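You operate a simulated robot arm through the tools that you are given. There is no shell and no other tool. Be economical: measure what you need, move in short steps, check, and stop when the job is done.

The job below is to be done with a simulated two-armed robot. You get a single attempt, and the scene is never put back.

JOB
Drain the blue parts washer and lift the tray onto the black mat.
Fine: Shut the drain once it is empty, and shut the lid again.

The check looks at the end state, three seconds after you hand in, the way a careful person would. Anything else that was tipped, shoved, dropped, spilled or broken makes it a failure. A push-on lid holds only when it is set on centred and level and pressed home; a screw cap is set on level and turned clockwise until tight.

ROBOT AND FRAMES
Two 7-joint arms with two-finger parallel grippers on one trunk, on a base that drives. Base frame: it is fixed to the floor where the robot stands at the start and does not move with it; the origin is under the middle of the robot, x ahead of it, y to its left, z up. Readings come in m, rad, newtons and seconds.
The left shoulder is at the start at [0.07, 0.163, 1.147], the right one opposite. With the tool pointing down near the work surface each hand reaches from about 0.4 to 0.88 m from the robot's upright axis, wherever it stands, measured 20 degrees to its own side. Places, roughly: black mat [1.1, -0.4, 0.8]; blue parts washer [1.1, 0.2, 0.5]; blue washer lid [1.1, 0.2, 0.9]; drain lever [0.9, 0, 0.7]; red-knobbed lever [0.8, 0.4, 0.7]. Payload 3.43 kg a hand.
Tool frame (each hand has its own): the origin (TCP) lies between the finger pads and is the grasp point; the fingertips stand 0.034 m ahead of it; z points along the fingers, y is the line along which they close. The gripper opens to 0.128 m. The fingers are 0.024 m wide and 0.012 m thick; the gripper's body (0.048 by 0.13 m) begins 0.096 m behind the TCP.
Orientation is that of the tool frame in the base frame, as a unit quaternion [w, x, y, z]. With the fingers straight down and closing along the base's y, the tool's x points along the base's -x, its y along +y and its z along -z.

CONTROLS
- The arms move only by the tool drive_tool. It takes "left_motion", "right_motion" or both (then of equal length, played together; a hand with none holds still); each is a list that holds one entry, the list of rows, each a list of 7 numbers: the shift along the tool's x, y, z in m, then the turn, a rotation vector about the tool's x, y, z in rad, then the finger opening in m, from 0 to 0.128. In form: [[[tx, ty, tz, ax, ay, az, gripper], ...]]. A call has 1 to 20 rows; each row is the pose to reach, as a shift and turn from the pose commanded when the call began, along the tool's axes at that moment. Rows are played at 5 a second. More than 0.05 m and 0.15 rad between two rows, or a gripper value outside its range, and nothing of the call is played. Where a pose cannot be reached the arm comes as near as it can. A force on the tool above 90 N (or 10 N above the force at the start of the call, whichever is more), or a blocked arm, ends the call early, and 0.2 s more pass. Each finger travels about 0.153 m/s and halts on what it meets, pressing with about 33 N; the grip force reading is that of the motor and also rises with nothing between the fingers. The clock runs only during rows and for 0.2 s after the last one: add rows that repeat a pose to give the fingers time. The reply holds the time, the measured pose of the TCP, the force on the tool along the base axes, the opening and the grip force, in the units named above and with some noise, with the torque about the TCP (base axes, N m) and any sound that the robot's microphone picked up.
- Cameras (640 x 400 px; columns grow to the right, rows downward): "scene" is now at [0.1419, 0.0077, 1.4214]; the picture's right is [-0.04, -1.00, 0.00], its down [-0.23, 0.01, -0.97] and it looks along [0.97, -0.04, -0.23] (base axes); focal length 214 px, centre (320, 200). "left" rides on the left gripper at [0.076, 0.011, -0.16] in its tool frame; the picture's right is [-0.15, 0.99, 0.00], its down [-0.88, -0.13, -0.46] and it looks along [-0.45, -0.07, 0.89] (tool axes); focal length 234 px, centre (320, 200). "right" rides on the right gripper at [0.076, -0.011, -0.16] in its tool frame; the picture's right is [0.15, 0.99, 0.00], its down [-0.88, 0.13, -0.46] and it looks along [-0.45, 0.07, 0.89] (tool axes); focal length 234 px, centre (320, 200).
- grab_frame(camera): a new picture of that camera. No time passes.
- lift_body(by): slides the trunk up (or, below 0, down) by that many m; the arms and the scene camera ride with it, the base frame stays. It gives what a move gives, with no picture.
- steer(legs): drives the robot by 1 to 6 legs, each [ahead, left, turn to the left] in m, m and rad, along the robot's own axes; the way and the turn of a leg run together, so that a leg with both is an arc; at most 1.5 m and 3.142 rad a leg. The arms and the cameras ride along, it lands a little off, and it stops where it bumps. It gives what a move gives.
- aim_head(pan, tilt): turns the head with the scene camera to pan (to the left, within 1.501 rad either way) and tilt (down, from -0.506 to 1.204), counted from straight ahead of the robot. It gives what a move gives.
- measure_at(camera, pixels): for up to 12 pixels [column, row] of the newest picture of that camera ("zoom" is the newest enlarged one), the place [x, y, z] in the base frame of the surface seen there, good to about 0.002 m, but the place of the scene camera against the robot may be out by one fixed shift of up to 0.025 m in any direction. No time passes.
- inspect(camera, box): a new picture of the part [left, top, right, bottom] of that camera's present view, enlarged. No time passes.
- finish_job(): hands the job in; it is judged then, once.

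Work in short steps. Measure before you move; look again where a grasp or a placing could have gone wrong, and mend it. You have 80 turns and 78 pictures in all, those below and enlarged ones among them. Open the grippers and draw the arms clear of the work before you hand the job in, unless the task says otherwise; then end with one line.

The tools are called after ">>>" as name(argument=value, ...) on one line, values as JSON. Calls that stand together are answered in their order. drive_tool: Moves the arms, as the interface text tells. Its arguments: {"type":"object","properties":{"left_motion":{"type":"array"},"right_motion":{"type":"array"}},"required":[]} The other tools are called the same way: lift_body (by) slides the trunk up or down; steer (legs) drives the base; aim_head (pan, tilt) turns the head that bears the scene camera; grab_frame (camera) takes a picture; measure_at (camera, pixels) gives the place of the surface under pixels of a picture; inspect (camera, box) takes an enlarged picture of a part of a camera's view; finish_job () hands the job in.

At the start:

```text
time: 0.0
left_tool_pos: [0.4714, 0.2213, 1.4211]
left_ee_rot: [0.0, 0.0, 1.0, 0.0]
left_force: [0.6, -0.3, 0.1]
left_torque: [-0.04, -0.04, 0.02]
left_width: 0.1282
left_grasp_force: 0.0
right_tool_pos: [0.4236, -0.125, 1.4843]
right_ee_rot: [0.0, 0.0, 1.0, 0.0]
right_force: [-0.2, 0.3, -0.1]
right_torque: [0.01, -0.02, 0.03]
right_width: 0.1281
right_grasp_force: 0.0
trunk travel left (down, up): [-0.627, 0.313]
robot x, y, heading: [0.0009, -0.0022, -0.005]
head pan, tilt: [-0.044, 0.227]
```

scene: 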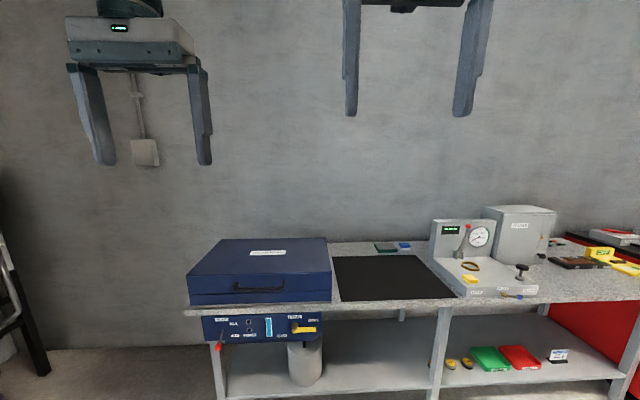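
right: 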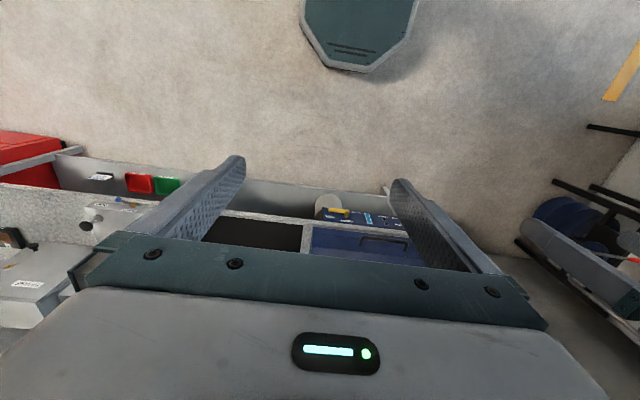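
left: 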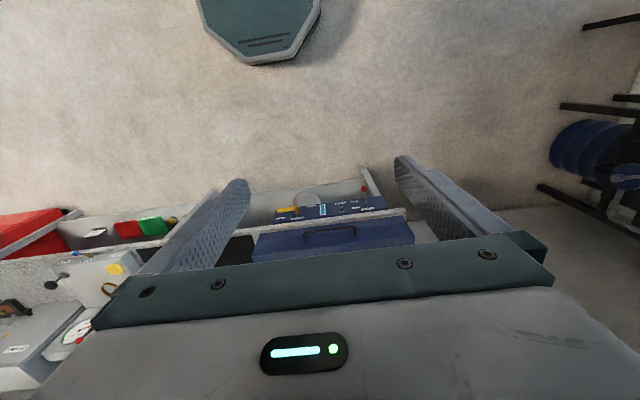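

I'll look closer at the washer's front panel (around 200-330, 310-350) and the lid.

>>> inspect(camera="scene", box=[190, 300, 340, 394])

>>> inspect(camera="scene", box=[180, 225, 460, 400])

```text
4.26 times, centred on (265, 347) of scene
```

zoom: 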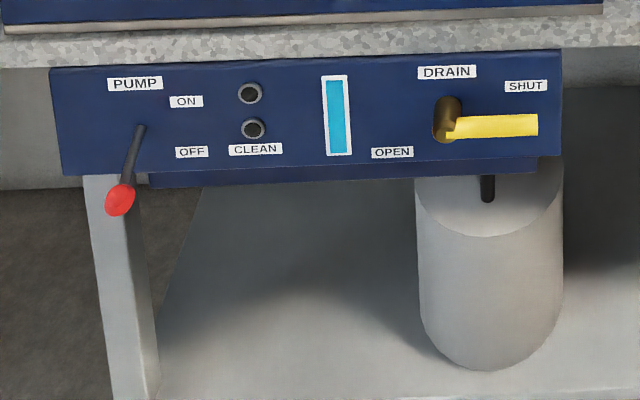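

```text
2.29 times, centred on (320, 312) of scene
```

zoom: 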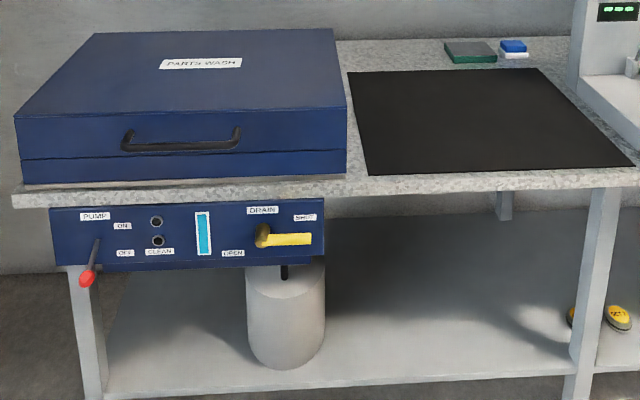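

Drain lever points right (SHUT), pump lever is down (OFF), sight glass is full. Measuring key points in the last zoom.

>>> measure_at(camera="zoom", pixels=[[263, 236], [285, 240], [309, 239], [300, 225], [125, 143], [180, 148], [237, 138], [17, 160], [345, 152], [335, 32], [95, 36], [203, 235]])

>>> measure_at(camera="zoom", pixels=[[350, 74], [535, 70], [368, 172], [632, 164], [470, 120], [90, 275], [97, 245], [285, 270], [250, 320], [20, 198], [335, 190], [345, 115]])

```text
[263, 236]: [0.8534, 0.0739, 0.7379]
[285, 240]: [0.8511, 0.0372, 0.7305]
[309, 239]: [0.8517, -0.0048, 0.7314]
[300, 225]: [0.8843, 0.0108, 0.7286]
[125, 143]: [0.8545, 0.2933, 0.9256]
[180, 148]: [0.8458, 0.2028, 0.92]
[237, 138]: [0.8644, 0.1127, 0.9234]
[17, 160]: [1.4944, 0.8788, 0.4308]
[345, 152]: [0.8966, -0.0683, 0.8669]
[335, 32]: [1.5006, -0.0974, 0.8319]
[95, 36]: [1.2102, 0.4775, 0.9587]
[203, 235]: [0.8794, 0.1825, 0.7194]
```

```text
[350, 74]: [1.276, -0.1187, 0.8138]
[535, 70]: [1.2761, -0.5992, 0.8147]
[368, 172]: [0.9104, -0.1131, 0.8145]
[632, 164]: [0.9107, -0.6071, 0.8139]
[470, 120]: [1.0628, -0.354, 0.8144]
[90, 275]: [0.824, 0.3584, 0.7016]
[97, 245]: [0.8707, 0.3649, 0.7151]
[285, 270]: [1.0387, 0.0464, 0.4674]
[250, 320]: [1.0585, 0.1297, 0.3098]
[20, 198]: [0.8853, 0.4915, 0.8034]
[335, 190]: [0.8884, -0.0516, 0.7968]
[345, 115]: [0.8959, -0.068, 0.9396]
```

The drain lever bar runs y≈0.07 to -0.005, x≈0.85, z≈0.73. I lower the trunk so the arms can come in horizontally.

>>> lift_body(by=-0.25)

>>> drive_tool(right_motion=[[[-0.02, 0, 0.03, 0, -0.143, 0, 0.06], [-0.04, 0, 0.06, 0, -0.286, 0, 0.06], [-0.06, 0, 0.09, 0, -0.428, 0, 0.06], [-0.08, 0, 0.12, 0, -0.571, 0, 0.06], [-0.1, 0, 0.15, 0, -0.714, 0, 0.06], [-0.12, 0, 0.18, 0, -0.857, 0, 0.06], [-0.14, 0, 0.21, 0, -1.0, 0, 0.06], [-0.16, 0, 0.24, 0, -1.142, 0, 0.06], [-0.18, 0, 0.27, 0, -1.285, 0, 0.06], [-0.2, 0, 0.3, 0, -1.428, 0, 0.06], [-0.2, 0, 0.33, 0, -1.571, 0, 0.06], [-0.2, 0, 0.36, 0, -1.571, 0, 0.06]]])

```text
time: 2.6
left_tool_pos: [0.4714, 0.2213, 1.1724]
left_ee_rot: [0.0, 0.0, 1.0, 0.0]
left_force: [-0.3, -0.1, -0.2]
left_torque: [0.04, -0.02, 0.02]
left_width: 0.1279
left_grasp_force: 0.1
right_tool_pos: [0.4227, -0.1251, 1.2356]
right_ee_rot: [-0.001, 0.0, 1.0, -0.001]
right_force: [1.4, -0.3, 0.3]
right_torque: [0.0, 0.03, -0.04]
right_width: 0.1281
right_grasp_force: 0.1
trunk travel left (down, up): [-0.377, 0.563]
robot x, y, heading: [-0.002, 0.0001, -0.0]
head pan, tilt: [-0.044, 0.227]
```

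```text
time: 5.2
left_tool_pos: [0.4729, 0.2214, 1.1721]
left_ee_rot: [0.0, 0.0, 1.0, 0.001]
left_force: [-0.4, 0.5, -0.4]
left_torque: [-0.02, 0.0, -0.01]
left_width: 0.128
left_grasp_force: 0.0
right_tool_pos: [0.6232, -0.1246, 0.874]
right_ee_rot: [0.708, 0.001, 0.707, 0.001]
right_force: [-0.5, -0.5, -0.4]
right_torque: [-0.02, 0.04, 0.02]
right_width: 0.0602
right_grasp_force: 0.2
trunk travel left (down, up): [-0.377, 0.563]
robot x, y, heading: [-0.0005, 0.0008, -0.002]
head pan, tilt: [-0.044, 0.227]
```

Hand is horizontal. Now roll -90° and approach in front of the lever.

>>> drive_tool(right_motion=[[[0.012, 0.011, 0.004, 0, 0, -0.143, 0.06], [0.024, 0.022, 0.008, 0, 0, -0.286, 0.06], [0.036, 0.033, 0.012, 0, 0, -0.428, 0.06], [0.048, 0.044, 0.016, 0, 0, -0.571, 0.06], [0.06, 0.055, 0.02, 0, 0, -0.714, 0.06], [0.072, 0.066, 0.024, 0, 0, -0.857, 0.06], [0.084, 0.077, 0.028, 0, 0, -1.0, 0.06], [0.096, 0.088, 0.032, 0, 0, -1.142, 0.06], [0.108, 0.1, 0.036, 0, 0, -1.285, 0.06], [0.12, 0.112, 0.04, 0, 0, -1.428, 0.06], [0.14, 0.13, 0.06, 0, 0, -1.571, 0.06]]])

>>> grab_frame(camera="right")

>>> grab_frame(camera="scene")

```text
time: 7.6
left_tool_pos: [0.473, 0.2221, 1.1711]
left_ee_rot: [0.0, 0.0, 1.0, 0.0]
left_force: [-0.2, 0.7, 0.8]
left_torque: [-0.01, 0.02, -0.01]
left_width: 0.1279
left_grasp_force: 0.0
right_tool_pos: [0.6831, 0.0056, 0.7343]
right_ee_rot: [-0.499, 0.501, -0.499, 0.501]
right_force: [0.1, 0.5, 0.8]
right_torque: [-0.02, 0.0, 0.0]
right_width: 0.0601
right_grasp_force: 0.1
trunk travel left (down, up): [-0.377, 0.563]
robot x, y, heading: [0.0001, 0.0026, 0.001]
head pan, tilt: [-0.044, 0.227]
```

```text
72 pictures are left
```

right: 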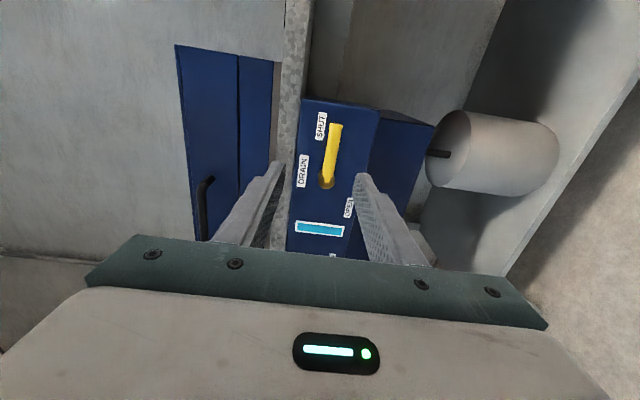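

```text
71 pictures are left
```

scene: 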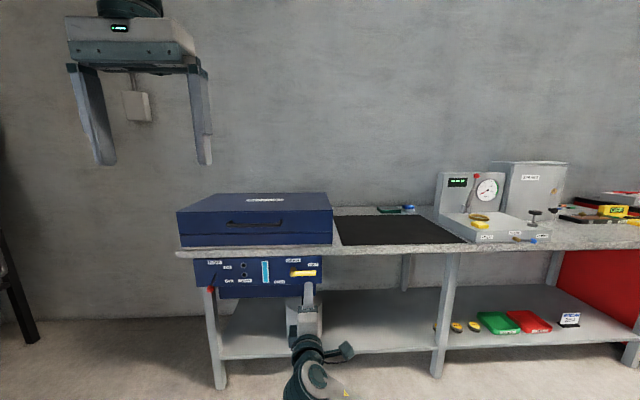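

Right camera sees the lever from (325,185) to (335,125). Measure it accurately with this camera, plus the handle.

>>> measure_at(camera="right", pixels=[[326, 178], [330, 160], [332, 145], [336, 128], [326, 189], [350, 150], [203, 190], [205, 225], [349, 207], [180, 50], [241, 60], [278, 65]])

>>> measure_at(camera="scene", pixels=[[297, 273], [314, 273], [283, 222], [228, 222], [332, 212]])

```text
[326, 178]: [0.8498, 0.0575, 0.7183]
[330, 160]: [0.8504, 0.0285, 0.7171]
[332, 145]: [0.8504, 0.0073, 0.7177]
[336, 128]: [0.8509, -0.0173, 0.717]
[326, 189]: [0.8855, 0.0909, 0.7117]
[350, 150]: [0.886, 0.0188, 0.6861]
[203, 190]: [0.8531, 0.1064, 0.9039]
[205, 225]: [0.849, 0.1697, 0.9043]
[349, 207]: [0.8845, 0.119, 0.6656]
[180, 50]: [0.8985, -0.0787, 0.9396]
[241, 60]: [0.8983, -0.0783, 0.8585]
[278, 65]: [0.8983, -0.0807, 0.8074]
```

```text
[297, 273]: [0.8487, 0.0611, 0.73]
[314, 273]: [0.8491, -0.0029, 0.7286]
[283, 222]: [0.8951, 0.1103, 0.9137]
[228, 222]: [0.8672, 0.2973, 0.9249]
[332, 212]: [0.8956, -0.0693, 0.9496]
```

Hand-camera gives the lever at z=0.717, y 0.06…-0.02, x=0.85 (scene camera is off by about +0.010 y, +0.013 z). Advance and grip.

>>> drive_tool(right_motion=[[[0.006, 0.017, 0.03, 0, 0, 0, 0.06], [0.006, 0.017, 0.07, 0, 0, 0, 0.06], [0.006, 0.017, 0.11, 0, 0, 0, 0.06], [0.006, 0.017, 0.145, 0, 0, 0, 0.06], [0.006, 0.017, 0.157, 0, 0, 0, 0.06], [0.006, 0.017, 0.157, 0, 0, 0, 0.04], [0.006, 0.017, 0.157, 0, 0, 0, 0.02], [0.006, 0.017, 0.157, 0, 0, 0, 0.0], [0.006, 0.017, 0.157, 0, 0, 0, 0.0]]])

>>> grab_frame(camera="right")

```text
time: 9.6
left_tool_pos: [0.4728, 0.2216, 1.1712]
left_ee_rot: [-0.001, 0.0, 1.0, 0.0]
left_force: [0.0, -0.4, 0.0]
left_torque: [-0.06, 0.02, 0.04]
left_width: 0.1279
left_grasp_force: 0.0
right_tool_pos: [0.841, -0.0011, 0.7147]
right_ee_rot: [-0.499, 0.501, -0.501, 0.499]
right_force: [-2.3, -0.7, -8.0]
right_torque: [-0.21, 0.12, -0.16]
right_width: 0.0176
right_grasp_force: 45.1
trunk travel left (down, up): [-0.377, 0.563]
robot x, y, heading: [0.0018, 0.0011, -0.006]
head pan, tilt: [-0.044, 0.227]
```

```text
70 pictures are left
```

right: 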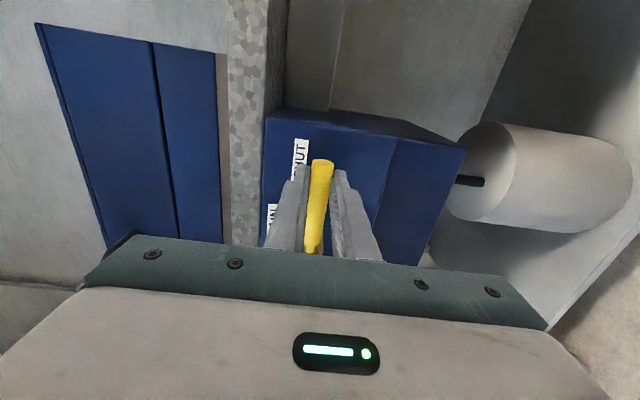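

Gripped. Rotate the lever clockwise ~45° about its pivot (y≈0.062), watching forces.

>>> drive_tool(right_motion=[[[-0.0005, 0.0082, 0, 0, 0, 0.13, 0], [-0.0021, 0.0162, 0, 0, 0, 0.26, 0], [-0.0047, 0.0239, 0, 0, 0, 0.39, 0], [-0.0083, 0.0313, 0, 0, 0, 0.52, 0], [-0.0128, 0.0381, 0, 0, 0, 0.65, 0], [-0.0182, 0.0443, 0, 0, 0, 0.78, 0]]])

>>> grab_frame(camera="right")

```text
time: 11.0
left_tool_pos: [0.4722, 0.2232, 1.1706]
left_ee_rot: [0.0, -0.001, 1.0, -0.001]
left_force: [-0.3, 0.2, -0.4]
left_torque: [-0.02, -0.03, -0.01]
left_width: 0.1279
left_grasp_force: 0.0
right_tool_pos: [0.8401, 0.0166, 0.6703]
right_ee_rot: [0.651, -0.275, 0.653, -0.274]
right_force: [-28.1, 2.7, -22.0]
right_torque: [-1.28, 0.49, -0.01]
right_width: 0.0178
right_grasp_force: 44.8
trunk travel left (down, up): [-0.377, 0.563]
robot x, y, heading: [-0.0024, 0.0035, 0.001]
head pan, tilt: [-0.044, 0.227]
```

```text
69 pictures are left
```

right: 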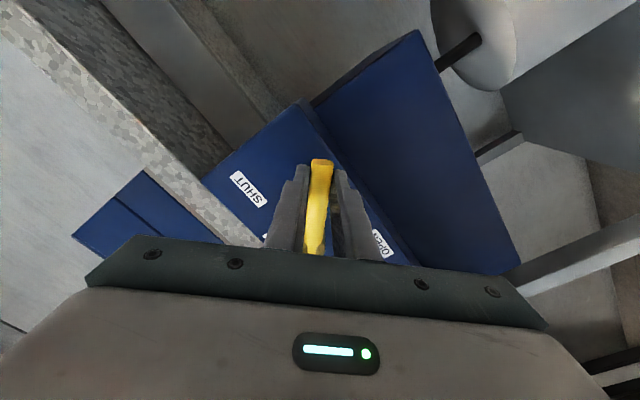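

Lever follows. Continue the other 45°.

>>> drive_tool(right_motion=[[[-0.0005, 0.0082, 0, 0, 0, 0.13, 0], [-0.0021, 0.0162, 0, 0, 0, 0.26, 0], [-0.0047, 0.0239, 0, 0, 0, 0.39, 0], [-0.0083, 0.0313, 0, 0, 0, 0.52, 0], [-0.0128, 0.0381, 0, 0, 0, 0.65, 0], [-0.0182, 0.0443, 0, 0, 0, 0.79, 0]]])

>>> inspect(camera="scene", box=[190, 250, 350, 350])

>>> grab_frame(camera="right")

```text
time: 11.8
left_tool_pos: [0.4736, 0.2191, 1.1703]
left_ee_rot: [-0.001, 0.001, 1.0, -0.001]
left_force: [-0.5, 0.0, 0.6]
left_torque: [-0.01, 0.04, 0.02]
left_width: 0.128
left_grasp_force: 0.0
right_tool_pos: [0.8579, -0.0656, 0.6254]
right_ee_rot: [0.669, -0.17, 0.686, -0.228]
right_force: [-0.6, 0.6, -0.4]
right_torque: [0.01, -0.02, 0.02]
right_width: 0.0
right_grasp_force: 33.2
trunk travel left (down, up): [-0.377, 0.563]
robot x, y, heading: [-0.001, -0.0018, 0.001]
head pan, tilt: [-0.044, 0.227]
stopped in row 3 (right hand): the arm was blocked; the commanded pose is now the measured one
```

```text
4.00 times, centred on (270, 300) of scene
```

zoom: 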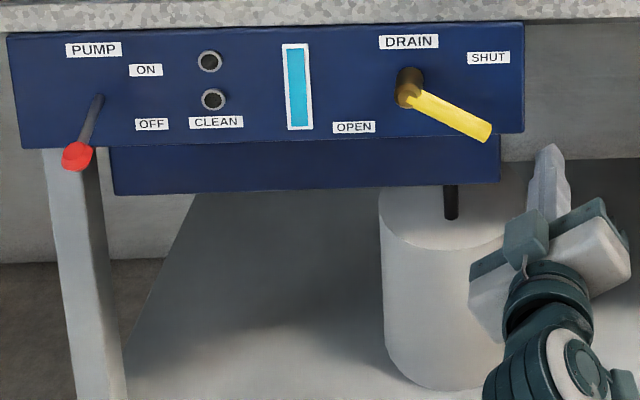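

```text
67 pictures are left
```

right: 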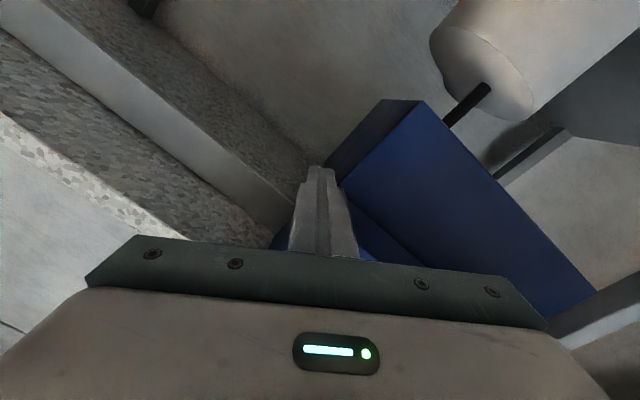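

The fingers slipped off; the lever sits at ~28°. Back off the hand and measure pivot and lever again.

>>> measure_at(camera="zoom", pixels=[[406, 98], [412, 72], [420, 85], [418, 98], [450, 115], [485, 132], [490, 126]])

>>> drive_tool(right_motion=[[[0, 0, -0.03, 0, 0, 0, 0.0], [0, 0, -0.07, 0, 0, 0, 0.02], [0, 0, -0.11, 0, 0, 0, 0.04], [0, 0, -0.15, 0, 0, 0, 0.06]]])

>>> grab_frame(camera="right")

```text
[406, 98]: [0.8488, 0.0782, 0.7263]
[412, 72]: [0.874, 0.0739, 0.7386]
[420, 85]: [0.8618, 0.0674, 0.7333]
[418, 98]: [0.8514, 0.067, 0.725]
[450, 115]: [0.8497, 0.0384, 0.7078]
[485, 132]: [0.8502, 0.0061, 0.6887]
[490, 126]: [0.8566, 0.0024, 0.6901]
```

```text
time: 12.6
left_tool_pos: [0.4721, 0.2205, 1.1723]
left_ee_rot: [0.001, 0.002, 1.0, 0.0]
left_force: [0.6, 0.3, 0.0]
left_torque: [0.0, -0.05, -0.01]
left_width: 0.128
left_grasp_force: 0.1
right_tool_pos: [0.7922, -0.1012, 0.7496]
right_ee_rot: [0.72, -0.16, 0.611, -0.286]
right_force: [0.6, 0.6, 0.2]
right_torque: [0.04, -0.01, -0.01]
right_width: 0.0598
right_grasp_force: 0.0
trunk travel left (down, up): [-0.377, 0.563]
robot x, y, heading: [-0.0016, -0.0007, -0.005]
head pan, tilt: [-0.044, 0.227]
stopped in row 4 (right hand): the arm was blocked; the commanded pose is now the measured one
```

```text
66 pictures are left
```

right: 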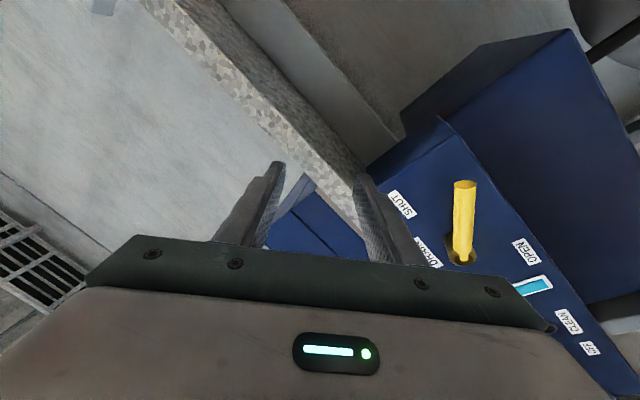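

The arm seems to be running into a joint limit. Look at the arm posture.

>>> aim_head(pan=-0.2, tilt=0.8)

>>> grab_frame(camera="scene")

```text
time: 13.6
left_tool_pos: [0.4714, 0.2201, 1.1721]
left_ee_rot: [0.0, 0.002, 1.0, 0.0]
left_force: [-0.3, -0.4, -0.7]
left_torque: [0.01, -0.04, -0.02]
left_width: 0.1278
left_grasp_force: 0.1
right_tool_pos: [0.792, -0.1005, 0.7494]
right_ee_rot: [0.72, -0.161, 0.612, -0.284]
right_force: [0.2, 0.9, -0.1]
right_torque: [-0.01, 0.04, 0.04]
right_width: 0.0599
right_grasp_force: 0.2
trunk travel left (down, up): [-0.377, 0.563]
robot x, y, heading: [0.001, -0.0005, -0.0]
head pan, tilt: [-0.201, 0.799]
```

```text
65 pictures are left
```

scene: 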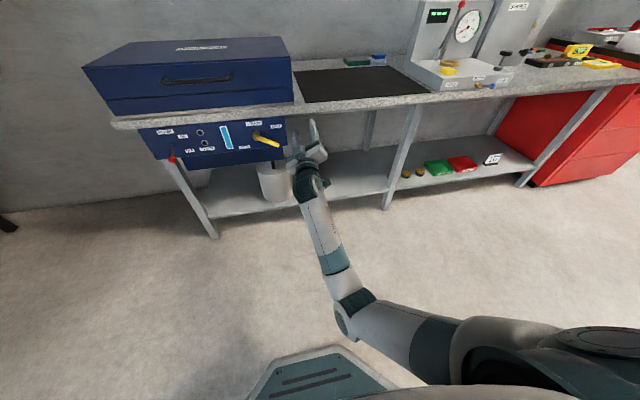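

I'll drive back and to the left so the lever lies on the right arm's own side, then use a pitched-down hand to push the lever.

>>> steer(legs=[[-0.15, 0, 0], [0, 0.27, 0]])

```text
time: 16.5
left_tool_pos: [0.3248, 0.4914, 1.1725]
left_ee_rot: [0.001, 0.002, 1.0, -0.001]
left_force: [-0.2, -0.1, 0.2]
left_torque: [-0.03, -0.03, -0.01]
left_width: 0.1279
left_grasp_force: 0.1
right_tool_pos: [0.6449, 0.1699, 0.7494]
right_ee_rot: [0.72, -0.162, 0.612, -0.284]
right_force: [0.4, 0.2, 0.5]
right_torque: [0.01, 0.0, 0.0]
right_width: 0.0602
right_grasp_force: 0.0
trunk travel left (down, up): [-0.377, 0.563]
robot x, y, heading: [-0.1481, 0.2684, 0.001]
head pan, tilt: [-0.201, 0.799]
```

Reorient the right hand to a 45°-down forward pitch, moving to about (0.62, 0.0, 0.83), fingers closed.

>>> drive_tool(right_motion=[[[0.0048, -0.023, 0.002, -0.053, 0.1139, 0.0683, 0.04], [0.0096, -0.0461, 0.004, -0.1059, 0.2278, 0.1366, 0.02], [0.0144, -0.0691, 0.006, -0.1589, 0.3417, 0.2049, 0], [0.0192, -0.0922, 0.008, -0.2118, 0.4556, 0.2732, 0], [0.024, -0.1152, 0.01, -0.2648, 0.5695, 0.3414, 0], [0.0288, -0.1383, 0.012, -0.3178, 0.6834, 0.4097, 0], [0.0336, -0.1613, 0.014, -0.3707, 0.7973, 0.478, 0], [0.0383, -0.1844, 0.0158, -0.4237, 0.9112, 0.5463, 0]]])

>>> grab_frame(camera="right")

```text
time: 18.3
left_tool_pos: [0.3239, 0.4902, 1.1734]
left_ee_rot: [0.001, 0.001, 1.0, 0.001]
left_force: [-0.8, 0.4, 0.0]
left_torque: [0.0, 0.0, -0.03]
left_width: 0.1281
left_grasp_force: 0.2
right_tool_pos: [0.6237, -0.0014, 0.8292]
right_ee_rot: [0.381, 0.001, 0.925, 0.001]
right_force: [0.2, -0.5, -0.3]
right_torque: [-0.01, 0.0, -0.02]
right_width: 0.0
right_grasp_force: 33.2
trunk travel left (down, up): [-0.377, 0.563]
robot x, y, heading: [-0.1465, 0.2717, -0.0]
head pan, tilt: [-0.201, 0.799]
```

```text
64 pictures are left
```

right: 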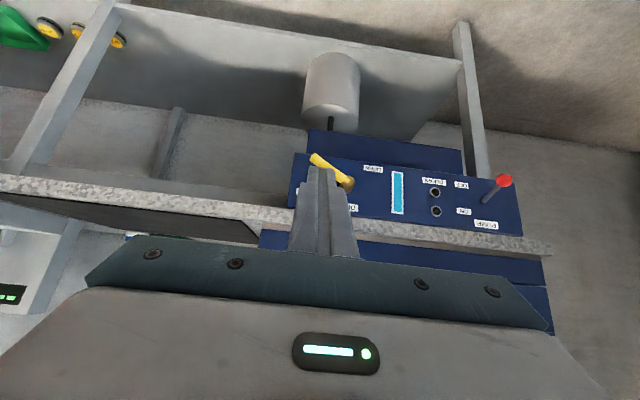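

Works well. Drive forward 0.13 and reduce the hand's pitch to 20° below horizontal.

>>> steer(legs=[[0.13, 0, 0]])

>>> drive_tool(right_motion=[[[0, 0, 0, 0, -0.146, 0, 0], [0, 0, 0, 0, -0.291, 0, 0], [0, 0, 0, 0, -0.436, 0, 0]]])

>>> grab_frame(camera="right")

```text
time: 19.6
left_tool_pos: [0.456, 0.4888, 1.1712]
left_ee_rot: [0.0, 0.001, 1.0, -0.001]
left_force: [0.8, 0.6, 0.1]
left_torque: [0.02, 0.05, 0.0]
left_width: 0.128
left_grasp_force: 0.1
right_tool_pos: [0.7555, -0.0015, 0.8265]
right_ee_rot: [0.381, 0.001, 0.924, 0.001]
right_force: [0.9, -0.8, -0.7]
right_torque: [0.01, -0.02, -0.01]
right_width: 0.0
right_grasp_force: 33.2
trunk travel left (down, up): [-0.377, 0.563]
robot x, y, heading: [-0.0152, 0.2669, -0.001]
head pan, tilt: [-0.201, 0.799]
```

```text
time: 20.4
left_tool_pos: [0.4543, 0.4895, 1.1711]
left_ee_rot: [0.0, 0.003, 1.0, 0.0]
left_force: [-0.2, -0.9, 0.2]
left_torque: [0.04, -0.02, 0.03]
left_width: 0.1285
left_grasp_force: 0.0
right_tool_pos: [0.7531, -0.0031, 0.8299]
right_ee_rot: [0.575, 0.001, 0.818, -0.001]
right_force: [0.5, 1.0, 0.7]
right_torque: [0.02, -0.01, 0.0]
right_width: 0.0002
right_grasp_force: 33.1
trunk travel left (down, up): [-0.377, 0.563]
robot x, y, heading: [-0.0191, 0.2685, -0.006]
head pan, tilt: [-0.201, 0.799]
```

```text
63 pictures are left
```

right: 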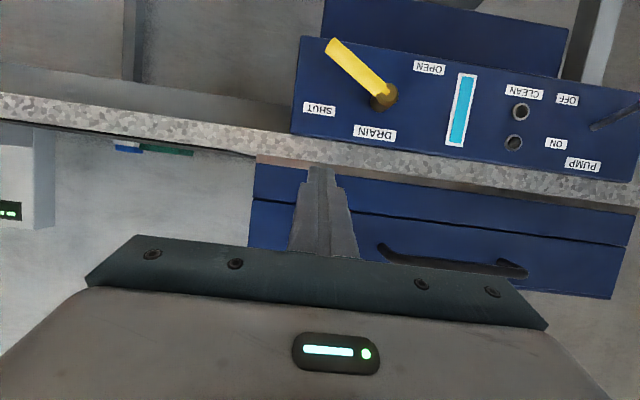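

Measure lever and pivot precisely with the hand camera.

>>> measure_at(camera="right", pixels=[[380, 92], [384, 105], [392, 86], [360, 72], [355, 66], [335, 45], [328, 44], [332, 55], [429, 68], [463, 110], [322, 109], [384, 247]])

```text
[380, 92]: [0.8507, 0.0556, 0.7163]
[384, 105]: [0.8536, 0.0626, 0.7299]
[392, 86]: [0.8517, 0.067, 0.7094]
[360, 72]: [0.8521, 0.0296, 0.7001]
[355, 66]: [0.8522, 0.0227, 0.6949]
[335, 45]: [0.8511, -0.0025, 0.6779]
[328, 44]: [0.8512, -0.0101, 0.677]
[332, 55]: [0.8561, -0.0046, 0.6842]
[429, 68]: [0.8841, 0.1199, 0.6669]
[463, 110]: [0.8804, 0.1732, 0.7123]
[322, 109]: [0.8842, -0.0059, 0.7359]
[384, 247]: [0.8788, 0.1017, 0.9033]
```

Move in front of and above the lever: TCP to (0.842, 0.003, 0.737).

>>> drive_tool(right_motion=[[[0.04, 0.003, 0.013, 0, 0, 0, 0], [0.081, 0.006, 0.026, 0, 0, 0, 0], [0.072, 0.006, 0.06, 0, 0, 0, 0], [0.063, 0.006, 0.1, 0, 0, 0, 0], [0.059, 0.006, 0.116, 0, 0, 0, 0]]])

>>> grab_frame(camera="right")

```text
time: 21.6
left_tool_pos: [0.455, 0.4906, 1.1719]
left_ee_rot: [0.0, 0.002, 1.0, -0.001]
left_force: [0.2, 1.0, -0.6]
left_torque: [0.0, 0.01, 0.01]
left_width: 0.128
left_grasp_force: 0.0
right_tool_pos: [0.8424, 0.0042, 0.7325]
right_ee_rot: [0.572, 0.001, 0.82, -0.001]
right_force: [0.8, -0.1, -0.9]
right_torque: [0.0, 0.0, 0.02]
right_width: 0.0
right_grasp_force: 33.0
trunk travel left (down, up): [-0.377, 0.563]
robot x, y, heading: [-0.0203, 0.2665, -0.004]
head pan, tilt: [-0.201, 0.799]
```

```text
62 pictures are left
```

right: 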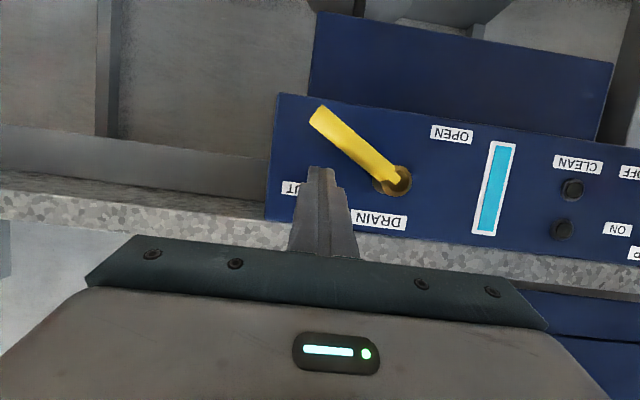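

Push down along the arc, taking the lever to pointing down.

>>> drive_tool(right_motion=[[[0.0179, -0.001, 0.0064, 0, 0, 0, 0], [0.025, 0.001, 0.009, 0, 0, 0, 0], [0.0318, 0.0033, 0.0115, 0, 0, 0, 0], [0.038, 0.007, 0.0137, 0, 0, 0, 0], [0.0443, 0.0113, 0.016, 0, 0, 0, 0], [0.0495, 0.0165, 0.0178, 0, 0, 0, 0], [0.0545, 0.0224, 0.0196, 0, 0, 0, 0], [0.058, 0.029, 0.021, 0, 0, 0, 0], [0.0616, 0.0358, 0.0222, 0, 0, 0, 0], [0.0635, 0.042, 0.0229, 0, 0, 0, 0]]])

>>> grab_frame(camera="right")

```text
time: 23.8
left_tool_pos: [0.4542, 0.4894, 1.1714]
left_ee_rot: [0.0, 0.001, 1.0, -0.001]
left_force: [0.4, -0.3, 0.6]
left_torque: [0.02, 0.01, -0.03]
left_width: 0.1279
left_grasp_force: 0.1
right_tool_pos: [0.843, 0.0479, 0.6653]
right_ee_rot: [0.573, 0.001, 0.82, 0.0]
right_force: [-0.7, -1.0, 2.1]
right_torque: [-0.03, -0.05, -0.03]
right_width: 0.0
right_grasp_force: 32.4
trunk travel left (down, up): [-0.377, 0.563]
robot x, y, heading: [-0.0178, 0.2713, -0.007]
head pan, tilt: [-0.201, 0.799]
```

```text
61 pictures are left
```

right: 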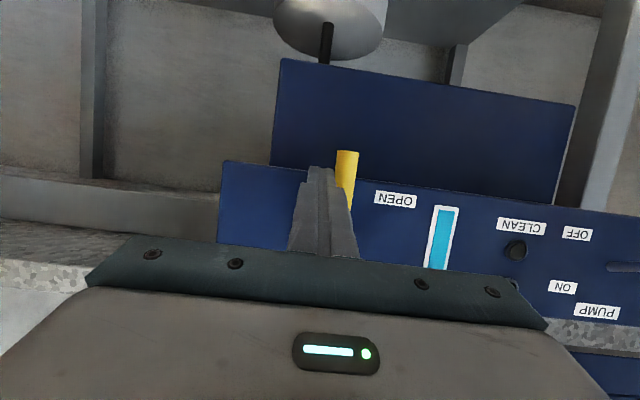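

Lever now points down (OPEN). Hold a couple of seconds and check the sight glass.

>>> drive_tool(right_motion=[[[0, -0.01, -0.03, 0, 0, 0, 0], [0, -0.02, -0.07, 0, 0, 0, 0], [0, -0.02, -0.09, 0, 0, 0, 0], [0, -0.02, -0.09, 0, 0, 0, 0], [0, -0.02, -0.09, 0, 0, 0, 0], [0, -0.02, -0.09, 0, 0, 0, 0], [0, -0.02, -0.09, 0, 0, 0, 0], [0, -0.02, -0.09, 0, 0, 0, 0], [0, -0.02, -0.09, 0, 0, 0, 0], [0, -0.02, -0.09, 0, 0, 0, 0]]])

>>> grab_frame(camera="right")

```text
time: 26.0
left_tool_pos: [0.454, 0.4908, 1.1721]
left_ee_rot: [0.0, 0.002, 1.0, -0.001]
left_force: [0.6, 0.2, -0.3]
left_torque: [0.01, -0.01, 0.0]
left_width: 0.128
left_grasp_force: 0.0
right_tool_pos: [0.7578, 0.0277, 0.6958]
right_ee_rot: [0.573, 0.002, 0.82, -0.001]
right_force: [-0.2, -0.6, -0.6]
right_torque: [0.01, 0.03, -0.01]
right_width: 0.0001
right_grasp_force: 33.2
trunk travel left (down, up): [-0.377, 0.563]
robot x, y, heading: [-0.0208, 0.269, -0.004]
head pan, tilt: [-0.201, 0.799]
```

```text
60 pictures are left
```

right: 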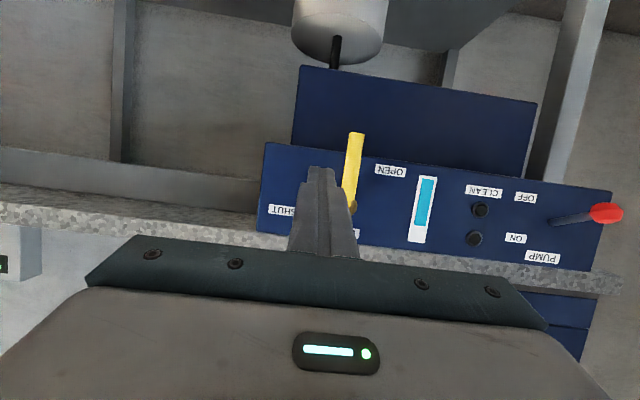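

Level is falling. While it drains, I yaw the left hand by 90° so it can later close fore-aft around the lid handle.

>>> drive_tool(left_motion=[[[0, 0, 0, 0, 0, 0.143, 0.06], [0, 0, 0, 0, 0, 0.286, 0.06], [0, 0, 0, 0, 0, 0.428, 0.06], [0, 0, 0, 0, 0, 0.571, 0.06], [0, 0, 0, 0, 0, 0.714, 0.06], [0, 0, 0, 0, 0, 0.857, 0.06], [0, 0, 0, 0, 0, 1.0, 0.06], [0, 0, 0, 0, 0, 1.142, 0.06], [0, 0, 0, 0, 0, 1.285, 0.06], [0, 0, 0, 0, 0, 1.428, 0.06], [0, 0, 0, 0, 0, 1.571, 0.06], [0, 0, 0, 0, 0, 1.571, 0.06], [0, 0, 0, 0, 0, 1.571, 0.06], [0, 0, 0, 0, 0, 1.571, 0.06], [0, 0, 0, 0, 0, 1.571, 0.06], [0, 0, 0, 0, 0, 1.571, 0.06], [0, 0, 0, 0, 0, 1.571, 0.06], [0, 0, 0, 0, 0, 1.571, 0.06], [0, 0, 0, 0, 0, 1.571, 0.06], [0, 0, 0, 0, 0, 1.571, 0.06]]])

>>> drive_tool(right_motion=[[[0, -0.01, 0, 0, 0, 0, 0], [0, -0.02, 0, 0, 0, 0, 0], [0, -0.02, 0, 0, 0, 0, 0], [0, -0.02, 0, 0, 0, 0, 0], [0, -0.02, 0, 0, 0, 0, 0], [0, -0.02, 0, 0, 0, 0, 0], [0, -0.02, 0, 0, 0, 0, 0], [0, -0.02, 0, 0, 0, 0, 0], [0, -0.02, 0, 0, 0, 0, 0], [0, -0.02, 0, 0, 0, 0, 0], [0, -0.02, 0, 0, 0, 0, 0], [0, -0.02, 0, 0, 0, 0, 0], [0, -0.02, 0, 0, 0, 0, 0], [0, -0.02, 0, 0, 0, 0, 0], [0, -0.02, 0, 0, 0, 0, 0], [0, -0.02, 0, 0, 0, 0, 0], [0, -0.02, 0, 0, 0, 0, 0], [0, -0.02, 0, 0, 0, 0, 0], [0, -0.02, 0, 0, 0, 0, 0], [0, -0.02, 0, 0, 0, 0, 0]]])

>>> grab_frame(camera="right")

```text
time: 30.2
left_tool_pos: [0.4541, 0.4906, 1.171]
left_ee_rot: [0.0, 0.709, 0.706, 0.0]
left_force: [-0.2, 0.6, 0.0]
left_torque: [-0.02, 0.0, 0.0]
left_width: 0.06
left_grasp_force: 0.0
right_tool_pos: [0.7587, 0.0256, 0.6949]
right_ee_rot: [0.573, 0.002, 0.82, -0.002]
right_force: [-0.7, -0.1, -0.5]
right_torque: [0.02, 0.0, 0.0]
right_width: 0.0003
right_grasp_force: 32.5
trunk travel left (down, up): [-0.377, 0.563]
robot x, y, heading: [-0.0182, 0.2686, -0.003]
head pan, tilt: [-0.201, 0.799]
```

```text
time: 34.4
left_tool_pos: [0.4539, 0.4895, 1.172]
left_ee_rot: [-0.001, 0.708, 0.706, 0.0]
left_force: [0.1, 0.0, 0.7]
left_torque: [-0.03, -0.04, -0.03]
left_width: 0.06
left_grasp_force: 0.1
right_tool_pos: [0.757, 0.0052, 0.6959]
right_ee_rot: [0.573, 0.001, 0.82, -0.001]
right_force: [-0.4, 0.7, 0.6]
right_torque: [0.02, 0.0, 0.0]
right_width: 0.0003
right_grasp_force: 33.1
trunk travel left (down, up): [-0.377, 0.563]
robot x, y, heading: [-0.0165, 0.2701, -0.0]
head pan, tilt: [-0.201, 0.799]
```

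```text
59 pictures are left
```

right: 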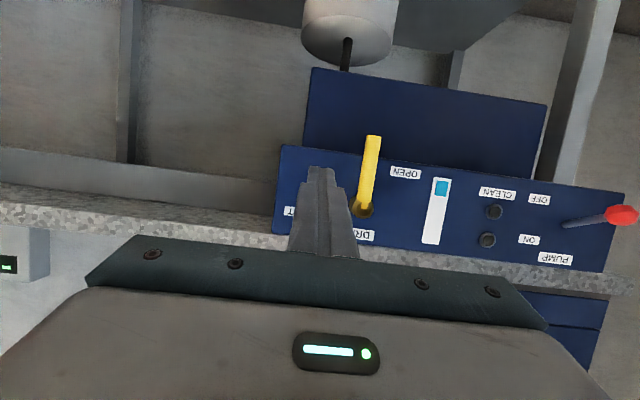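

Nearly empty. Move the right hand to the left-hand side of the lever, clear in front, and wait.

>>> drive_tool(right_motion=[[[0.01, 0.04, 0.003, 0, 0, 0, 0], [0.02, 0.075, 0.006, 0, 0, 0, 0], [0.0285, 0.095, 0.01, 0, 0, 0, 0], [0.0285, 0.095, 0.01, 0, 0, 0, 0], [0.0285, 0.095, 0.01, 0, 0, 0, 0], [0.0285, 0.095, 0.01, 0, 0, 0, 0], [0.0285, 0.095, 0.01, 0, 0, 0, 0], [0.0285, 0.095, 0.01, 0, 0, 0, 0], [0.0285, 0.095, 0.01, 0, 0, 0, 0], [0.0285, 0.095, 0.01, 0, 0, 0, 0], [0.0285, 0.095, 0.01, 0, 0, 0, 0], [0.0285, 0.095, 0.01, 0, 0, 0, 0], [0.0285, 0.095, 0.01, 0, 0, 0, 0], [0.0285, 0.095, 0.01, 0, 0, 0, 0], [0.0285, 0.095, 0.01, 0, 0, 0, 0], [0.0285, 0.095, 0.01, 0, 0, 0, 0], [0.0285, 0.095, 0.01, 0, 0, 0, 0], [0.0285, 0.095, 0.01, 0, 0, 0, 0], [0.0285, 0.095, 0.01, 0, 0, 0, 0], [0.0285, 0.095, 0.01, 0, 0, 0, 0]]])

>>> grab_frame(camera="right")

```text
time: 38.6
left_tool_pos: [0.4545, 0.4898, 1.1722]
left_ee_rot: [0.0, 0.708, 0.706, 0.0]
left_force: [1.2, -0.4, -0.5]
left_torque: [0.0, 0.0, -0.01]
left_width: 0.0599
left_grasp_force: 0.1
right_tool_pos: [0.7592, 0.0993, 0.6662]
right_ee_rot: [0.573, 0.001, 0.82, -0.001]
right_force: [0.4, -0.2, 0.5]
right_torque: [0.0, 0.01, 0.02]
right_width: 0.0001
right_grasp_force: 32.9
trunk travel left (down, up): [-0.377, 0.563]
robot x, y, heading: [-0.0157, 0.2696, -0.002]
head pan, tilt: [-0.201, 0.799]
```

```text
58 pictures are left
```

right: 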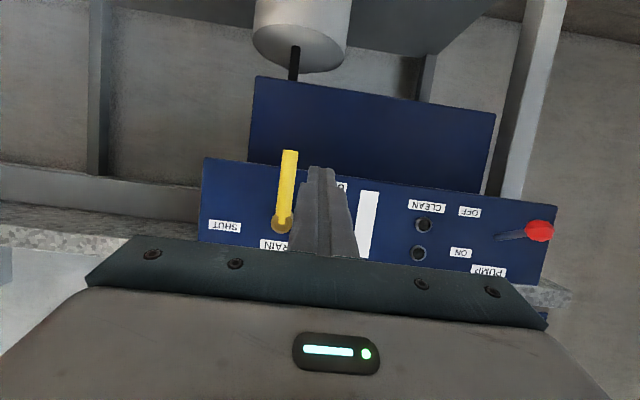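

Sight glass is empty. Now push the lever from its left side, right and up, back to SHUT.

>>> drive_tool(right_motion=[[[-0.0141, 0, 0.039, 0, 0, 0, 0], [-0.0281, 0, 0.0781, 0, 0, 0, 0], [-0.0281, -0.0153, 0.0781, 0, 0, 0, 0], [-0.026, -0.023, 0.079, 0, 0, 0, 0], [-0.0243, -0.0303, 0.0795, 0, 0, 0, 0], [-0.0243, -0.038, 0.0795, 0, 0, 0, 0], [-0.0243, -0.0458, 0.0795, 0, 0, 0, 0], [-0.026, -0.053, 0.079, 0, 0, 0, 0], [-0.0281, -0.0606, 0.0781, 0, 0, 0, 0], [-0.032, -0.067, 0.0767, 0, 0, 0, 0], [-0.0359, -0.0739, 0.0753, 0, 0, 0, 0], [-0.041, -0.0795, 0.0735, 0, 0, 0, 0], [-0.0464, -0.0847, 0.0715, 0, 0, 0, 0], [-0.0525, -0.0885, 0.0693, 0, 0, 0, 0], [-0.059, -0.0923, 0.067, 0, 0, 0, 0], [-0.0643, -0.0935, 0.065, 0, 0, 0, 0]]])

>>> grab_frame(camera="right")

```text
time: 42.0
left_tool_pos: [0.455, 0.4901, 1.1702]
left_ee_rot: [0.001, 0.708, 0.706, 0.0]
left_force: [0.0, -0.7, 0.1]
left_torque: [-0.01, 0.05, -0.05]
left_width: 0.0603
left_grasp_force: 0.0
right_tool_pos: [0.8408, 0.0081, 0.7007]
right_ee_rot: [0.569, 0.001, 0.822, 0.0]
right_force: [-7.0, 4.6, -15.1]
right_torque: [-0.11, 0.14, -0.11]
right_width: 0.0001
right_grasp_force: 33.1
trunk travel left (down, up): [-0.377, 0.563]
robot x, y, heading: [-0.0187, 0.2696, -0.001]
head pan, tilt: [-0.201, 0.799]
```

```text
57 pictures are left
```

right: 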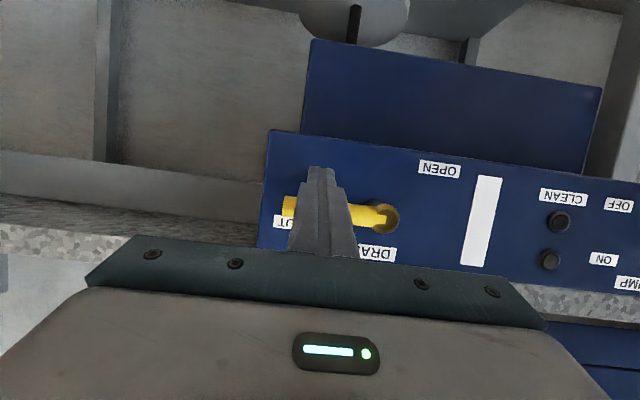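

Lever is back at SHUT against its stop. Retract the right hand and check.

>>> drive_tool(right_motion=[[[0.012, 0, 0, 0, 0, 0, 0], [0.012, 0, -0.04, 0, 0, 0, 0], [0.012, 0, -0.09, 0, 0, 0, 0], [0.012, 0, -0.14, 0, 0, 0, 0]]])

>>> aim_head(pan=-0.1, tilt=0.5)

>>> grab_frame(camera="scene")

>>> inspect(camera="right", box=[230, 50, 640, 306])

```text
time: 43.0
left_tool_pos: [0.4545, 0.491, 1.1711]
left_ee_rot: [0.001, 0.708, 0.707, 0.001]
left_force: [-0.4, 0.1, 0.8]
left_torque: [0.05, -0.03, -0.01]
left_width: 0.0599
left_grasp_force: 0.0
right_tool_pos: [0.7036, 0.0082, 0.7423]
right_ee_rot: [0.574, 0.001, 0.819, 0.0]
right_force: [0.0, 0.5, 1.2]
right_torque: [0.01, -0.03, -0.04]
right_width: 0.0
right_grasp_force: 33.0
trunk travel left (down, up): [-0.377, 0.563]
robot x, y, heading: [-0.0172, 0.2712, -0.005]
head pan, tilt: [-0.201, 0.799]
```

```text
time: 43.8
left_tool_pos: [0.4538, 0.4913, 1.1718]
left_ee_rot: [0.0, 0.708, 0.706, 0.0]
left_force: [0.2, -0.1, 0.5]
left_torque: [-0.02, -0.01, 0.01]
left_width: 0.0598
left_grasp_force: 0.0
right_tool_pos: [0.7048, 0.0071, 0.7408]
right_ee_rot: [0.573, 0.001, 0.82, 0.0]
right_force: [-0.2, 0.5, -0.4]
right_torque: [0.0, -0.04, -0.03]
right_width: 0.0
right_grasp_force: 33.5
trunk travel left (down, up): [-0.377, 0.563]
robot x, y, heading: [-0.0169, 0.2688, -0.002]
head pan, tilt: [-0.099, 0.499]
```

```text
56 pictures are left
```

scene: 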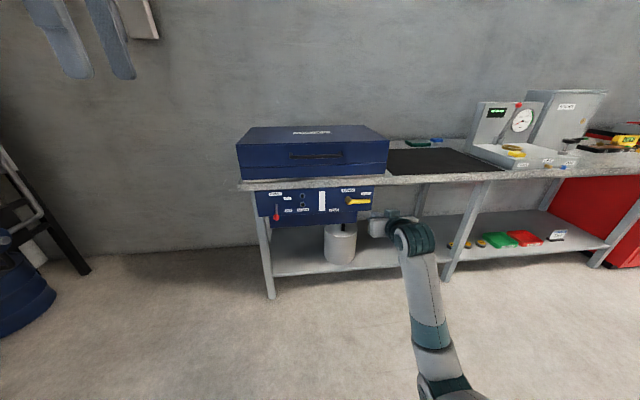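

```text
1.56 times, centred on (435, 178) of right
```

zoom: 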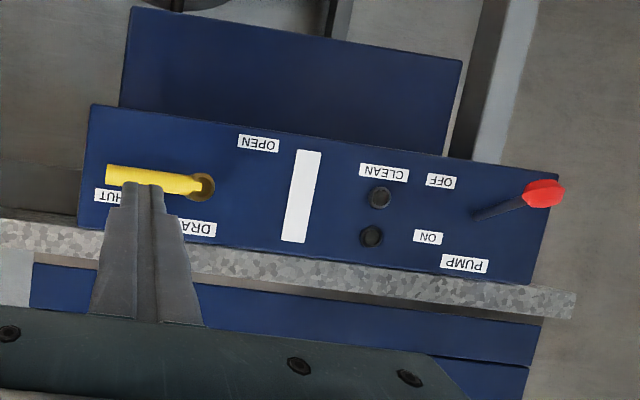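

Drain is shut with the glass empty. Turn the right hand to point down and raise the trunk.

>>> drive_tool(right_motion=[[[0, 0, -0.02, 0, 0.136, 0, 0], [0, 0, -0.04, 0, 0.272, 0, 0], [0, 0, -0.06, 0, 0.408, 0, 0], [0, 0, -0.08, 0, 0.544, 0, 0], [0, 0, -0.1, 0, 0.68, 0, 0], [-0.03, 0, -0.12, 0, 0.816, 0, 0.04], [-0.07, 0, -0.14, 0, 0.952, 0, 0.04], [-0.11, 0, -0.15, 0, 1.088, 0, 0.06], [-0.15, 0, -0.15, 0, 1.222, 0, 0.06]]])

>>> lift_body(by=0.3)

>>> steer(legs=[[0, -0.27, 0], [0.17, 0, 0]])

```text
time: 45.8
left_tool_pos: [0.4535, 0.4918, 1.1722]
left_ee_rot: [0.001, 0.709, 0.705, 0.0]
left_force: [-0.3, 0.2, 0.6]
left_torque: [-0.04, -0.02, 0.0]
left_width: 0.0599
left_grasp_force: 0.0
right_tool_pos: [0.615, 0.0092, 0.9337]
right_ee_rot: [0.0, 0.002, 1.0, 0.0]
right_force: [0.3, 0.5, 0.7]
right_torque: [-0.05, 0.0, -0.03]
right_width: 0.0599
right_grasp_force: 0.0
trunk travel left (down, up): [-0.377, 0.563]
robot x, y, heading: [-0.0151, 0.2702, -0.006]
head pan, tilt: [-0.099, 0.499]
```

```text
time: 48.8
left_tool_pos: [0.4542, 0.49, 1.4716]
left_ee_rot: [0.0, 0.708, 0.706, 0.0]
left_force: [0.4, -0.3, -0.2]
left_torque: [-0.01, -0.01, 0.01]
left_width: 0.0603
left_grasp_force: 0.0
right_tool_pos: [0.6161, 0.0083, 1.233]
right_ee_rot: [-0.001, 0.001, 1.0, 0.002]
right_force: [-0.5, -0.3, 0.9]
right_torque: [0.02, 0.01, 0.02]
right_width: 0.0598
right_grasp_force: 0.0
trunk travel left (down, up): [-0.677, 0.263]
robot x, y, heading: [-0.0217, 0.2714, -0.0]
head pan, tilt: [-0.099, 0.499]
```

```text
time: 51.7
left_tool_pos: [0.6223, 0.2165, 1.4726]
left_ee_rot: [0.002, 0.711, 0.703, 0.001]
left_force: [0.9, -0.1, -0.5]
left_torque: [0.04, 0.02, -0.02]
left_width: 0.0603
left_grasp_force: 0.0
right_tool_pos: [0.7814, -0.2668, 1.2336]
right_ee_rot: [0.0, 0.004, 1.0, 0.0]
right_force: [-0.1, 0.0, 0.4]
right_torque: [-0.02, -0.04, 0.02]
right_width: 0.06
right_grasp_force: 0.1
trunk travel left (down, up): [-0.677, 0.263]
robot x, y, heading: [0.151, -0.0055, -0.007]
head pan, tilt: [-0.099, 0.499]
```

Bring the left hand down in front of the handle, pitching it 45° forward (closing axis in the vertical plane).

>>> drive_tool(left_motion=[[[0, 0.01, 0.04, 0, 0, 0, 0.06], [0, 0.02, 0.08, 0, 0, 0, 0.06], [0, 0.03, 0.12, 0, 0, 0, 0.06], [0, 0.04, 0.16, 0, 0, 0, 0.06], [-0.017, 0.05, 0.2, -0.13, 0, 0, 0.06], [-0.017, 0.06, 0.24, -0.26, 0, 0, 0.06], [-0.017, 0.07, 0.28, -0.39, 0, 0, 0.06], [-0.017, 0.08, 0.32, -0.52, 0, 0, 0.06], [-0.017, 0.09, 0.36, -0.65, 0, 0, 0.06], [-0.017, 0.1, 0.4, -0.785, 0, 0, 0.06], [-0.017, 0.12, 0.44, -0.785, 0, 0, 0.06], [-0.017, 0.12, 0.47, -0.785, 0, 0, 0.06]]])

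>>> grab_frame(camera="left")

```text
time: 54.3
left_tool_pos: [0.7443, 0.1972, 1.0016]
left_ee_rot: [0.273, 0.657, 0.65, 0.269]
left_force: [-0.3, -0.7, 0.1]
left_torque: [0.0, -0.05, -0.01]
left_width: 0.0602
left_grasp_force: 0.1
right_tool_pos: [0.7823, -0.2664, 1.2332]
right_ee_rot: [-0.001, 0.004, 1.0, 0.0]
right_force: [0.4, 0.0, 0.5]
right_torque: [-0.02, 0.0, 0.02]
right_width: 0.06
right_grasp_force: 0.0
trunk travel left (down, up): [-0.677, 0.263]
robot x, y, heading: [0.149, -0.0021, -0.013]
head pan, tilt: [-0.099, 0.499]
```

```text
54 pictures are left
```

left: 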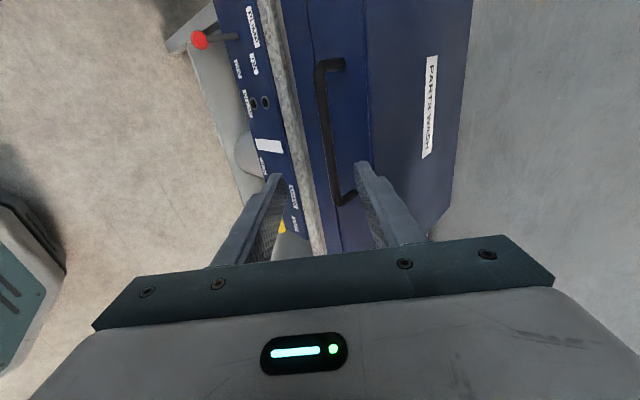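

Orientation reached. Measure the handle bar and the lid.

>>> measure_at(camera="left", pixels=[[323, 75], [328, 120], [335, 160], [338, 195], [335, 64], [348, 194], [310, 40], [365, 60], [470, 60], [440, 215], [319, 120], [337, 120]])

>>> inspect(camera="left", box=[270, 0, 490, 240])

```text
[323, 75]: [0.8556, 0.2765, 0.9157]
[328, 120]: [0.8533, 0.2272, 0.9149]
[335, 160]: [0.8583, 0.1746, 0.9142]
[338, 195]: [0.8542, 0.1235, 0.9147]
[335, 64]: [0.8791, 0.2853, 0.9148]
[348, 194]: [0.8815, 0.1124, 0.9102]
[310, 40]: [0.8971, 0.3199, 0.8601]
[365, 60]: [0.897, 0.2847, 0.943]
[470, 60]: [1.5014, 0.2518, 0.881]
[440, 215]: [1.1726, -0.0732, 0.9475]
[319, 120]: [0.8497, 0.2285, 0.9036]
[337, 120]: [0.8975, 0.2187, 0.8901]
```

```text
1.67 times, centred on (380, 120) of left
```

zoom: 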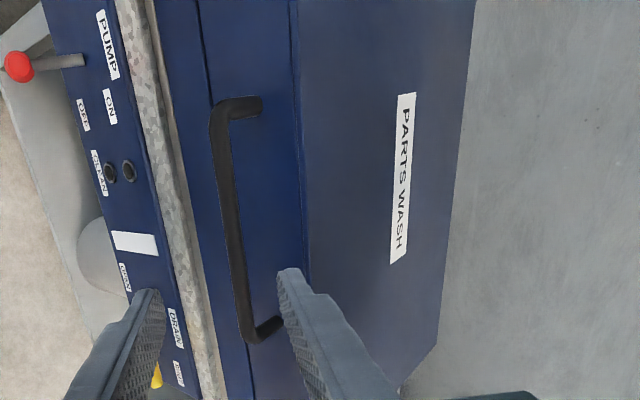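

Measure the lid's back edge.

>>> measure_at(camera="zoom", pixels=[[462, 80], [466, 80], [440, 300], [436, 340], [415, 380], [300, 200], [305, 260], [295, 60]])

```text
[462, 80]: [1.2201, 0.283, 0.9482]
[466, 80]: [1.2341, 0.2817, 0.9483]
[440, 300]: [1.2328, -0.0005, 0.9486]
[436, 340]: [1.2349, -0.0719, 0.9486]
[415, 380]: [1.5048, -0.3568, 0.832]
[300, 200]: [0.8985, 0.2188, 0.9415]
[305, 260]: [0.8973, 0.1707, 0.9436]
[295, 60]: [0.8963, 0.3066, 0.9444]
```

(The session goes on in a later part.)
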